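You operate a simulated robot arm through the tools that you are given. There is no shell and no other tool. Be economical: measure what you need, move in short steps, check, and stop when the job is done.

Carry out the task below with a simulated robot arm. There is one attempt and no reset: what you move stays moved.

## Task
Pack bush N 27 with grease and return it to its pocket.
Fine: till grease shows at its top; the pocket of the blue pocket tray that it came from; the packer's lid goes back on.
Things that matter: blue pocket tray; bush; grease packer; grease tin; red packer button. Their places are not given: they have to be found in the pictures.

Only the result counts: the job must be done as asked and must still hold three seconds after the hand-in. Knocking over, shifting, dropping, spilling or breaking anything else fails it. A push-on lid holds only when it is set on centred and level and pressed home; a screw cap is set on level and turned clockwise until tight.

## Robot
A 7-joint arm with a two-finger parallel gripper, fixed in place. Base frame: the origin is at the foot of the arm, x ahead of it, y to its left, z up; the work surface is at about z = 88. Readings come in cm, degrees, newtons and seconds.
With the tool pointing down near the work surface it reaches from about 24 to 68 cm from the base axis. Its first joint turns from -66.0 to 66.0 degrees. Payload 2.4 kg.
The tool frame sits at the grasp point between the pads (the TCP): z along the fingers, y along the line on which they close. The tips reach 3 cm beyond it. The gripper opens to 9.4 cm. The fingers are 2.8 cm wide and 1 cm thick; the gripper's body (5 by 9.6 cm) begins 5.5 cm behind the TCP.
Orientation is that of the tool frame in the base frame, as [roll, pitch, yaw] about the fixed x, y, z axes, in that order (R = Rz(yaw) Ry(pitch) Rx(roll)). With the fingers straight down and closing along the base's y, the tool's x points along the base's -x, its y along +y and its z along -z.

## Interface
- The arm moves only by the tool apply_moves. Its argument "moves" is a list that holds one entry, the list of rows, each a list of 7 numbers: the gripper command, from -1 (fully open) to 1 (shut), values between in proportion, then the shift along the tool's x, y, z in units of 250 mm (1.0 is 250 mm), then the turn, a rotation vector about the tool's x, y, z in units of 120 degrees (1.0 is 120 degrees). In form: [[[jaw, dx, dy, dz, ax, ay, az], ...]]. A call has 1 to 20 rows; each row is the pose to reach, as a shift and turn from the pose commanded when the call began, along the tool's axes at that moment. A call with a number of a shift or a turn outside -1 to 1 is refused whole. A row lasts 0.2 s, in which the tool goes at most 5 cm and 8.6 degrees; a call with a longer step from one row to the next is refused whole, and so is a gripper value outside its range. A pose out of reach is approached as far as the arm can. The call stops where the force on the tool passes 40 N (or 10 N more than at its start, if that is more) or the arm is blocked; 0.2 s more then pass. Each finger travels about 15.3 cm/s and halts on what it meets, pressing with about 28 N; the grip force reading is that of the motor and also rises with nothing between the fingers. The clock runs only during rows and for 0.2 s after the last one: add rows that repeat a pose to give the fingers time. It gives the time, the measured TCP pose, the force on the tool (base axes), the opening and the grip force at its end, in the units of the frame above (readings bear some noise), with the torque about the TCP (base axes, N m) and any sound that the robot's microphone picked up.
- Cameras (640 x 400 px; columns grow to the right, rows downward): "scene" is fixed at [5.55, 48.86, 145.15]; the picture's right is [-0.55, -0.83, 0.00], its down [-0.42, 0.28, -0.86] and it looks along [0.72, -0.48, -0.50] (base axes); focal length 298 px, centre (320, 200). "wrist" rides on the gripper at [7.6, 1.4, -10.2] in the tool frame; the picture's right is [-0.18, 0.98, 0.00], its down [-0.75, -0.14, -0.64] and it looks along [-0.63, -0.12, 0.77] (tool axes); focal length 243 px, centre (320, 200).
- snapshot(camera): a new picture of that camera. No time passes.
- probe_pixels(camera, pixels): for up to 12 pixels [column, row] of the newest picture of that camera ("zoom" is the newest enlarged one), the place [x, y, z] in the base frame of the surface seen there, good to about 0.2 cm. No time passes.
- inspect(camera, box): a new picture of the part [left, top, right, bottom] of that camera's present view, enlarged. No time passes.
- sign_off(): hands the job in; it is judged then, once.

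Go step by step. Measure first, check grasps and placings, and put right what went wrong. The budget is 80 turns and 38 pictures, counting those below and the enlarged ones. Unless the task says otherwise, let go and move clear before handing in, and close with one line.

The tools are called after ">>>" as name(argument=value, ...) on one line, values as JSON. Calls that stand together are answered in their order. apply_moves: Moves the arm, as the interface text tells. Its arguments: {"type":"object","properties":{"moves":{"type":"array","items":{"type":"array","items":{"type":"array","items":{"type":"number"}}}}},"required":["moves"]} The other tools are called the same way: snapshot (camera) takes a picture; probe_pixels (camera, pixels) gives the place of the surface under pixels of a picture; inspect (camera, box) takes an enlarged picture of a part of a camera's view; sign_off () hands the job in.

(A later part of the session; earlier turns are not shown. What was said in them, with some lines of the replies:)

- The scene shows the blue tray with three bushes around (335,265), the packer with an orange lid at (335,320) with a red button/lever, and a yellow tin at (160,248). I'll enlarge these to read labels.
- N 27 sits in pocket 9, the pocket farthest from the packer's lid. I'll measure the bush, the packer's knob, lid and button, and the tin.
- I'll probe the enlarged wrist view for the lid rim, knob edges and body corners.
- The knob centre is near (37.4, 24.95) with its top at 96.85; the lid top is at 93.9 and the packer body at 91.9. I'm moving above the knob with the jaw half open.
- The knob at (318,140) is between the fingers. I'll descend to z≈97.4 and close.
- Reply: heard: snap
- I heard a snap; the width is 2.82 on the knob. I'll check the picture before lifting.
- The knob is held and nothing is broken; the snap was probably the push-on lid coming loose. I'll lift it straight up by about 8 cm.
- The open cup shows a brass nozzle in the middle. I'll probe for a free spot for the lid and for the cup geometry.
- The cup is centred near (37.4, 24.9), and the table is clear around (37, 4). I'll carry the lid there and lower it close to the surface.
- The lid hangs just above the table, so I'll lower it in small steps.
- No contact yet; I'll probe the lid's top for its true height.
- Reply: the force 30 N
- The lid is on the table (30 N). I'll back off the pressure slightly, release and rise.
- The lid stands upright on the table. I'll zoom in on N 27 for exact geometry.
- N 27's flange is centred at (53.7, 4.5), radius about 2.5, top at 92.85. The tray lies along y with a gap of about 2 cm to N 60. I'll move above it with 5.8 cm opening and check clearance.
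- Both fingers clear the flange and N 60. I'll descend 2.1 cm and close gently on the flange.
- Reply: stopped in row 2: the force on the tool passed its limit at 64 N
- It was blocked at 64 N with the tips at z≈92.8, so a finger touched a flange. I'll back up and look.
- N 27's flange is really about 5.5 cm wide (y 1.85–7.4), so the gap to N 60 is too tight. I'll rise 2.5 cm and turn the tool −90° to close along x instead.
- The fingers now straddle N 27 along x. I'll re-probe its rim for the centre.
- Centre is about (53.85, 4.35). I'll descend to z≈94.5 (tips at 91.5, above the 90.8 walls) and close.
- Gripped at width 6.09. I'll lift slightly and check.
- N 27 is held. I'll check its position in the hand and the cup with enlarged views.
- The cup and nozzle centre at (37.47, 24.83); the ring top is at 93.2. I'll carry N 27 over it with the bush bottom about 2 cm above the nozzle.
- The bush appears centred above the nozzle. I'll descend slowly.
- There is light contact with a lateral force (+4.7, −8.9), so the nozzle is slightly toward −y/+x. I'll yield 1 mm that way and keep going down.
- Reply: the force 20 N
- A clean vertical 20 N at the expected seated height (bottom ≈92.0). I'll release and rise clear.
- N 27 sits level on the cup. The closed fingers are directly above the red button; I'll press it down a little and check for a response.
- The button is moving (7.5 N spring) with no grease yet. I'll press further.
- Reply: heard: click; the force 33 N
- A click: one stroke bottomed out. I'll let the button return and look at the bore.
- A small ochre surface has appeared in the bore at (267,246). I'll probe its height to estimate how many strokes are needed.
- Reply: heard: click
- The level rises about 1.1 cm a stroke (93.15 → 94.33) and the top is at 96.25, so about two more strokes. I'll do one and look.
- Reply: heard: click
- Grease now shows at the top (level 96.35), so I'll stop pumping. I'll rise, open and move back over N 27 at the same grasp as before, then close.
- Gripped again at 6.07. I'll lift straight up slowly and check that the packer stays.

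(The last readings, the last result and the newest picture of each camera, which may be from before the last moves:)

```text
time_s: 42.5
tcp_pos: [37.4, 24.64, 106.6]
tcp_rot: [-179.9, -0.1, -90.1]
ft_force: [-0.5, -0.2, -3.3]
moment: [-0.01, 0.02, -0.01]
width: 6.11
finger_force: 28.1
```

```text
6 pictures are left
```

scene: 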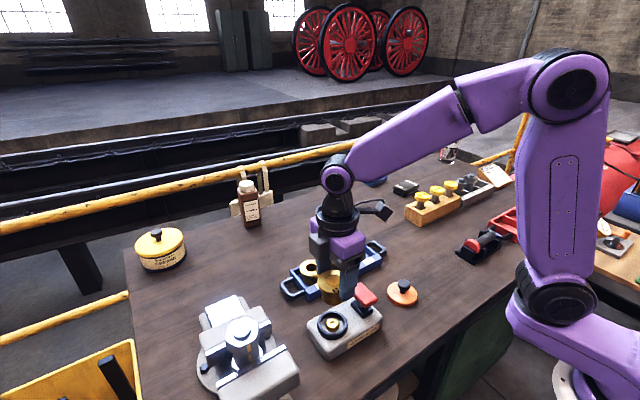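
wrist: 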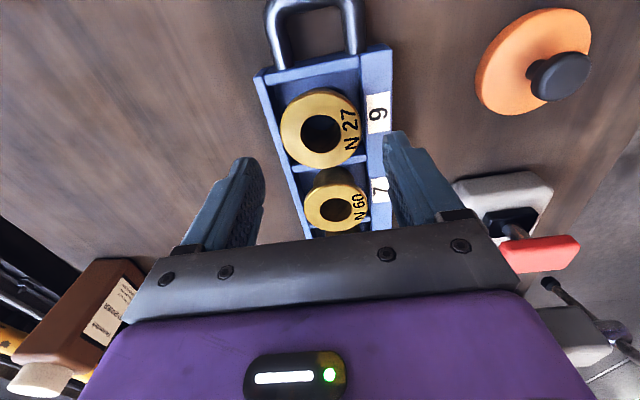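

The bush came off the nozzle and the packer is in place. I'll carry it over pocket 9 and lower to just above the floor.

>>> apply_moves(moves=[[[0.2, 0.06, -0.05, 0, 0, 0, 0], [0.2, 0.18, -0.145, 0, 0, 0, 0], [0.2, 0.3, -0.24, 0, 0, 0, 0], [0.2, 0.42, -0.34, 0, 0, 0, 0], [0.2, 0.54, -0.435, 0, 0, 0, 0], [0.2, 0.66, -0.53, 0, 0, 0, 0], [0.2, 0.77, -0.62, 0, 0, 0, 0], [0.2, 0.815, -0.656, 0.0, 0, 0, 0], [0.2, 0.815, -0.656, 0.06, 0, 0, 0], [0.2, 0.815, -0.656, 0.18, 0, 0, 0], [0.2, 0.815, -0.656, 0.3, 0, 0, 0], [0.2, 0.815, -0.656, 0.3, 0, 0, 0], [0.2, 0.815, -0.656, 0.3, 0, 0, 0]]])

>>> inspect(camera="scene", box=[310, 220, 406, 280])

```text
time_s: 45.3
tcp_pos: [53.87, 4.23, 98.91]
tcp_rot: [-179.9, 0.0, -90.0]
ft_force: [0.5, -0.3, -4.4]
moment: [-0.01, -0.03, 0.0]
width: 6.08
finger_force: 27.8
```

```text
6.67 times, centred on (358, 250) of scene
```

zoom: 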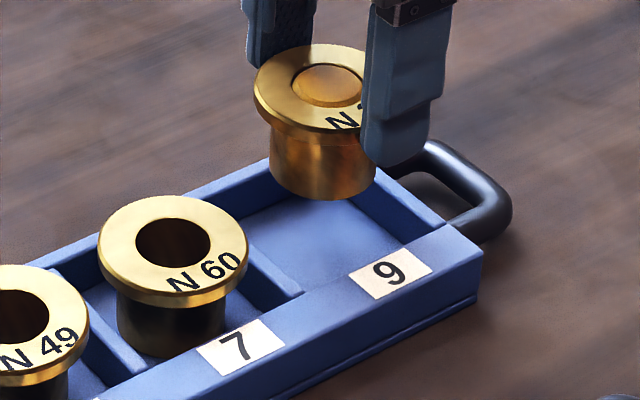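

The bush is over pocket 9. I'll lower it to the floor with small final steps.

>>> apply_moves(moves=[[[0.2, 0, 0, 0.06, 0, 0, 0], [0.2, 0, 0, 0.12, 0, 0, 0], [0.2, 0, 0, 0.15, 0, 0, 0], [0.2, 0, 0, 0.162, 0, 0, 0], [0.2, 0, 0, 0.17, 0, 0, 0], [0.2, 0, 0, 0.17, 0, 0, 0]]])

```text
time_s: 46.7
tcp_pos: [53.8, 4.39, 94.69]
tcp_rot: [-179.9, -0.1, -90.0]
ft_force: [0.3, 0.4, -3.2]
moment: [0.02, 0.03, -0.01]
width: 6.11
finger_force: 28.3
```

>>> apply_moves(moves=[[[0.2, 0, 0, 0.005, 0, 0, 0], [0.2, 0, 0, 0.01, 0, 0, 0], [0.2, 0, 0, 0.01, 0, 0, 0]]])

```text
time_s: 47.5
tcp_pos: [53.91, 4.23, 94.43]
tcp_rot: [-180.0, 0.0, -90.0]
ft_force: [-0.1, -0.1, -3.9]
moment: [0.01, -0.04, -0.01]
width: 6.1
finger_force: 27.9
```

>>> apply_moves(moves=[[[0.2, 0, 0, 0.005, 0, 0, 0], [0.2, 0, 0, 0.01, 0, 0, 0], [0.2, 0, 0, 0.01, 0, 0, 0]]])

```text
time_s: 48.3
tcp_pos: [53.9, 4.3, 94.33]
tcp_rot: [-179.7, 0.0, -90.0]
ft_force: [-5.8, -4.8, 19.8]
moment: [-0.01, 0.22, 0.02]
width: 6.12
finger_force: 28.1
```

The bush is on the pocket floor. I'll release, rise, and travel to above the lid's knob.

>>> apply_moves(moves=[[[0.2, 0, 0, -0.006, 0, 0, 0], [-0.3, 0, 0, -0.006, 0, 0, 0], [-0.6, 0, 0, -0.006, 0, 0, 0], [-0.6, 0, 0, -0.006, 0, 0, 0], [-0.6, 0, 0, -0.08, 0, 0, 0], [-0.6, 0, 0, -0.24, 0, 0, 0], [-0.6, 0, 0, -0.4, 0, 0, 0], [-0.6, 0.018, 0.1, -0.4, 0, 0, 0], [-0.4, 0.018, 0.28, -0.4, 0, 0, 0], [-0.1, 0.018, 0.46, -0.4, 0, 0, 0], [-0.06, 0.018, 0.62, -0.4, 0, 0, 0], [-0.06, 0.018, 0.658, -0.36, 0, 0, 0], [-0.06, 0.018, 0.658, -0.24, 0, 0, 0], [-0.06, 0.018, 0.658, -0.2, 0, 0, 0], [-0.06, 0.018, 0.658, -0.2, 0, 0, 0]]])

>>> snapshot(camera="scene")

>>> snapshot(camera="wrist")

```text
time_s: 51.5
tcp_pos: [37.41, 3.9, 99.11]
tcp_rot: [-179.9, 0.1, -90.0]
ft_force: [0.9, 0.3, -0.6]
moment: [0.0, -0.01, -0.02]
width: 4.99
finger_force: 0.1
```

```text
4 pictures are left
```

scene: 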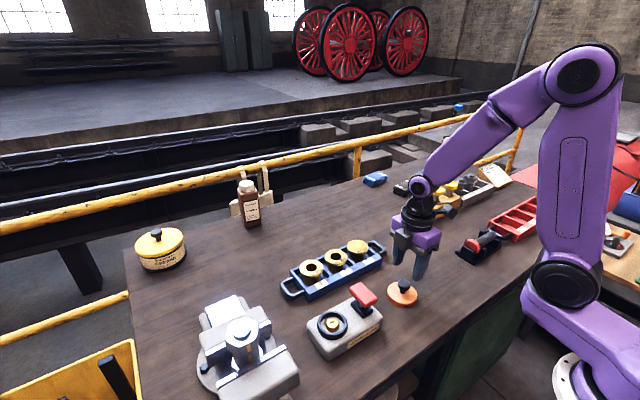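

```text
3 pictures are left
```

wrist: 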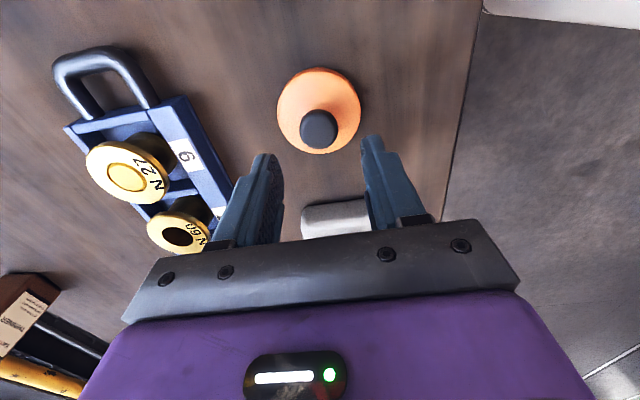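

N 27 is back in pocket 9 with grease showing. I'll probe the lid and knob for alignment in y.

>>> probe_pixels(camera="wrist", pixels=[[319, 112], [319, 140], [304, 127], [334, 127], [319, 70], [282, 105], [357, 105], [290, 130], [350, 130]])

>>> probe_pixels(camera="scene", pixels=[[389, 293], [416, 293], [402, 305], [404, 283], [358, 245], [333, 323], [349, 247], [366, 243]])

```text
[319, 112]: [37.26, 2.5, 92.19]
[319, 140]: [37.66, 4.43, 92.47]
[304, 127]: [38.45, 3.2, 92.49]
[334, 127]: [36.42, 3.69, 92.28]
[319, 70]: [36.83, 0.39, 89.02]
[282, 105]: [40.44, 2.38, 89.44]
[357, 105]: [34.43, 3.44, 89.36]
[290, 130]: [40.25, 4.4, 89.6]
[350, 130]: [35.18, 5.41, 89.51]
```

```text
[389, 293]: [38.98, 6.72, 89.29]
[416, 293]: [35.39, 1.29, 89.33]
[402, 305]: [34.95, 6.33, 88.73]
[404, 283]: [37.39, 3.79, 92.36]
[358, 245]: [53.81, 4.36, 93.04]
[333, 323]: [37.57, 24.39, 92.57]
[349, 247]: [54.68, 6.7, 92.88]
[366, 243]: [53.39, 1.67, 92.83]
```

The knob is at about (37.43, 3.87), matching the tool position. I'll descend to z≈92.8, grip and lift 12 cm.

>>> apply_moves(moves=[[[-0.06, 0, 0, 0.1, 0, 0, 0], [-0.06, 0, 0, 0.2, 0, 0, 0], [-0.06, 0, 0, 0.24, 0, 0, 0], [-0.06, 0, 0, 0.256, 0, 0, 0], [-0.06, 0, 0, 0.256, 0, 0, 0], [0.5, 0, 0, 0.256, 0, 0, 0], [1, 0, 0, 0.256, 0, 0, 0], [1, 0, 0, 0.256, 0, 0, 0]]])

```text
time_s: 53.3
tcp_pos: [37.38, 3.79, 92.59]
tcp_rot: [-179.9, 0.0, -89.9]
ft_force: [-0.8, -0.3, -0.3]
moment: [-0.02, 0.03, 0.0]
width: 2.82
finger_force: 27.6
```

The knob is held (2.82). I'll lift, carry it over the cup, and stop about 1.3 cm above the seat.

>>> apply_moves(moves=[[[1, 0, 0, -0.1, 0, 0, 0], [1, 0, 0, -0.28, 0, 0, 0], [1, 0, 0, -0.44, 0, 0, 0], [1, 0, 0, -0.5, 0, 0, 0], [1, -0.1, 0, -0.5, 0, 0, 0], [1, -0.26, 0, -0.5, 0, 0, 0], [1, -0.42, 0, -0.5, 0, 0, 0], [1, -0.58, 0, -0.5, 0, 0, 0], [1, -0.74, 0, -0.5, 0, 0, 0], [1, -0.836, 0, -0.5, 0, 0, 0], [1, -0.836, 0, -0.44, 0, 0, 0], [1, -0.836, 0, -0.32, 0, 0, 0], [1, -0.836, 0, -0.25, 0, 0, 0], [1, -0.836, 0, -0.25, 0, 0, 0], [1, -0.836, 0, -0.25, 0, 0, 0]]])

>>> inspect(camera="scene", box=[285, 275, 397, 345])

```text
time_s: 56.5
tcp_pos: [37.39, 24.77, 98.88]
tcp_rot: [-179.9, 0.0, -90.0]
ft_force: [-0.5, 0.2, -1.8]
moment: [-0.04, 0.01, 0.0]
width: 2.84
finger_force: 27.9
```

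```text
5.71 times, centred on (341, 310) of scene
```

zoom: 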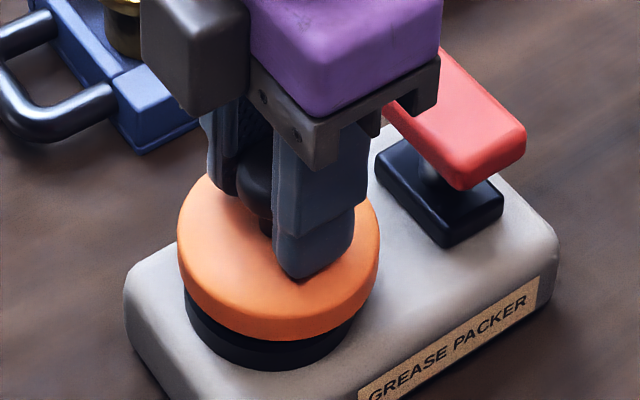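

The lid seems slightly to the right of the ring; I'll probe both.

>>> probe_pixels(camera="zoom", pixels=[[184, 240], [374, 230], [181, 255], [377, 250], [270, 310], [330, 295], [210, 290], [210, 190], [188, 300], [349, 325], [232, 320], [365, 275]])

```text
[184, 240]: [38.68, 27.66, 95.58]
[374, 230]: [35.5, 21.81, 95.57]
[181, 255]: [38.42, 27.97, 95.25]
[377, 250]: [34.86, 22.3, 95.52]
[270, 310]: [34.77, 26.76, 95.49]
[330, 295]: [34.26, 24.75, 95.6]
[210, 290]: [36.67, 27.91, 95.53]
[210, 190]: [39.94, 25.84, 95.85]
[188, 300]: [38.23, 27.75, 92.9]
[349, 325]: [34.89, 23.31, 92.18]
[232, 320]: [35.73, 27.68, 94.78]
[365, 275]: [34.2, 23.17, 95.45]
```

The fits say the lid centre is about 2 mm low in y (the knob sits slightly off the tool centre, as the wrist view also suggested). I'll shift +2 mm in y and +0.5 mm in x, then lower to contact.

>>> apply_moves(moves=[[[1, -0.009, -0.002, 0, 0, 0, 0], [1, -0.009, -0.002, 0.02, 0, 0, 0], [1, -0.009, -0.002, 0.032, 0, 0, 0], [1, -0.009, -0.002, 0.04, 0, 0, 0], [1, -0.009, -0.002, 0.04, 0, 0, 0]]])

```text
time_s: 57.7
tcp_pos: [37.46, 24.94, 97.99]
tcp_rot: [-179.9, 0.0, -90.0]
ft_force: [0.1, 0.5, 0.1]
moment: [0.0, 0.02, 0.0]
width: 2.87
finger_force: 27.8
```

>>> apply_moves(moves=[[[1, 0, 0, 0.006, 0, 0, 0], [1, 0, 0, 0.012, 0, 0, 0], [1, 0, 0, 0.012, 0, 0, 0]]])

```text
time_s: 58.5
tcp_pos: [37.51, 25.01, 97.68]
tcp_rot: [-179.8, 0.0, -90.0]
ft_force: [0.2, -0.7, -0.9]
moment: [0.02, -0.01, 0.01]
width: 2.84
finger_force: 27.4
```

>>> apply_moves(moves=[[[1, 0, 0, 0.006, 0, 0, 0], [1, 0, 0, 0.012, 0, 0, 0], [1, 0, 0, 0.012, 0, 0, 0]]])

```text
time_s: 59.3
tcp_pos: [37.55, 25.02, 97.37]
tcp_rot: [-179.9, 0.0, -90.0]
ft_force: [0.5, 0.1, -0.5]
moment: [-0.02, -0.01, 0.01]
width: 2.84
finger_force: 27.4
```

>>> apply_moves(moves=[[[1, 0, 0, 0.006, 0, 0, 0], [1, 0, 0, 0.012, 0, 0, 0], [1, 0, 0, 0.012, 0, 0, 0]]])

```text
time_s: 60.1
tcp_pos: [37.36, 25.13, 97.24]
tcp_rot: [-179.9, 0.0, -90.0]
ft_force: [-0.6, -0.2, 0.3]
moment: [-0.02, -0.02, 0.01]
width: 2.82
finger_force: 27.7
```

>>> apply_moves(moves=[[[1, 0, 0, 0.006, 0, 0, 0], [1, 0, 0, 0.012, 0, 0, 0], [1, 0, 0, 0.012, 0, 0, 0]]])

```text
time_s: 60.9
tcp_pos: [37.5, 25.1, 96.91]
tcp_rot: [-179.6, 0.1, -90.0]
ft_force: [-2.9, -10.3, 39.3]
moment: [-0.28, 0.22, -0.03]
width: 2.83
finger_force: 27.5
heard: snap
```

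A snap at 39 N: the lid has gone home. I'll relax the pressure, release, rise, and inspect.

>>> apply_moves(moves=[[[1, 0, 0, -0.008, 0, 0, 0], [0.6, 0, 0, -0.008, 0, 0, 0], [0.2, 0, 0, -0.008, 0, 0, 0], [0, 0, 0, -0.008, 0, 0, 0], [0, 0, 0, -0.06, 0, 0, 0], [0, 0, 0, -0.2, 0, 0, 0], [0, 0, 0, -0.38, 0, 0, 0], [0, 0.1, 0, -0.5, 0, 0, 0], [0, 0.24, 0, -0.5, 0, 0, 0], [0, 0.3, 0, -0.5, 0, 0, 0], [0, 0.3, 0, -0.5, 0, 0, 0]]])

>>> inspect(camera="scene", box=[285, 275, 397, 345])

>>> probe_pixels(camera="zoom", pixels=[[190, 265], [355, 265], [270, 320], [270, 205], [220, 300], [330, 300], [330, 220], [210, 225]])

```text
time_s: 63.3
tcp_pos: [37.44, 17.45, 109.13]
tcp_rot: [-179.8, 0.1, -90.0]
ft_force: [0.1, -0.1, -0.6]
moment: [0.02, 0.01, -0.01]
width: 4.71
finger_force: 0.0
```

```text
5.71 times, centred on (341, 310) of scene
```

zoom: 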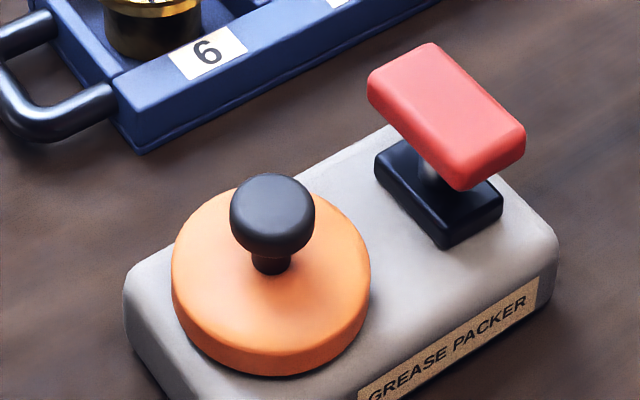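

```text
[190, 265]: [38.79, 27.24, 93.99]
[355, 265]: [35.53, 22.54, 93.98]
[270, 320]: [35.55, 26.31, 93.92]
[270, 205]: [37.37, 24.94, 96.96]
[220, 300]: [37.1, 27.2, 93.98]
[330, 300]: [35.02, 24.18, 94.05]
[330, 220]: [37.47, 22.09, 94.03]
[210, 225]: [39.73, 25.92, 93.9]
```

The lid is level (93.9–94.05 all round), centred on the cup and at its original height. N 27 stands greased in pocket 9, and the arm is clear, so I'm handing in.

>>> sign_off()

```text
The job is handed in.
```

I packed bush N 27 until grease showed at its top, put it back in pocket 9 of the blue tray, and pressed the packer's lid home. While reaching for the bush, a finger pressed briefly on a bush flange (64 N). I saw nothing shifted afterwards and regripped from another side.
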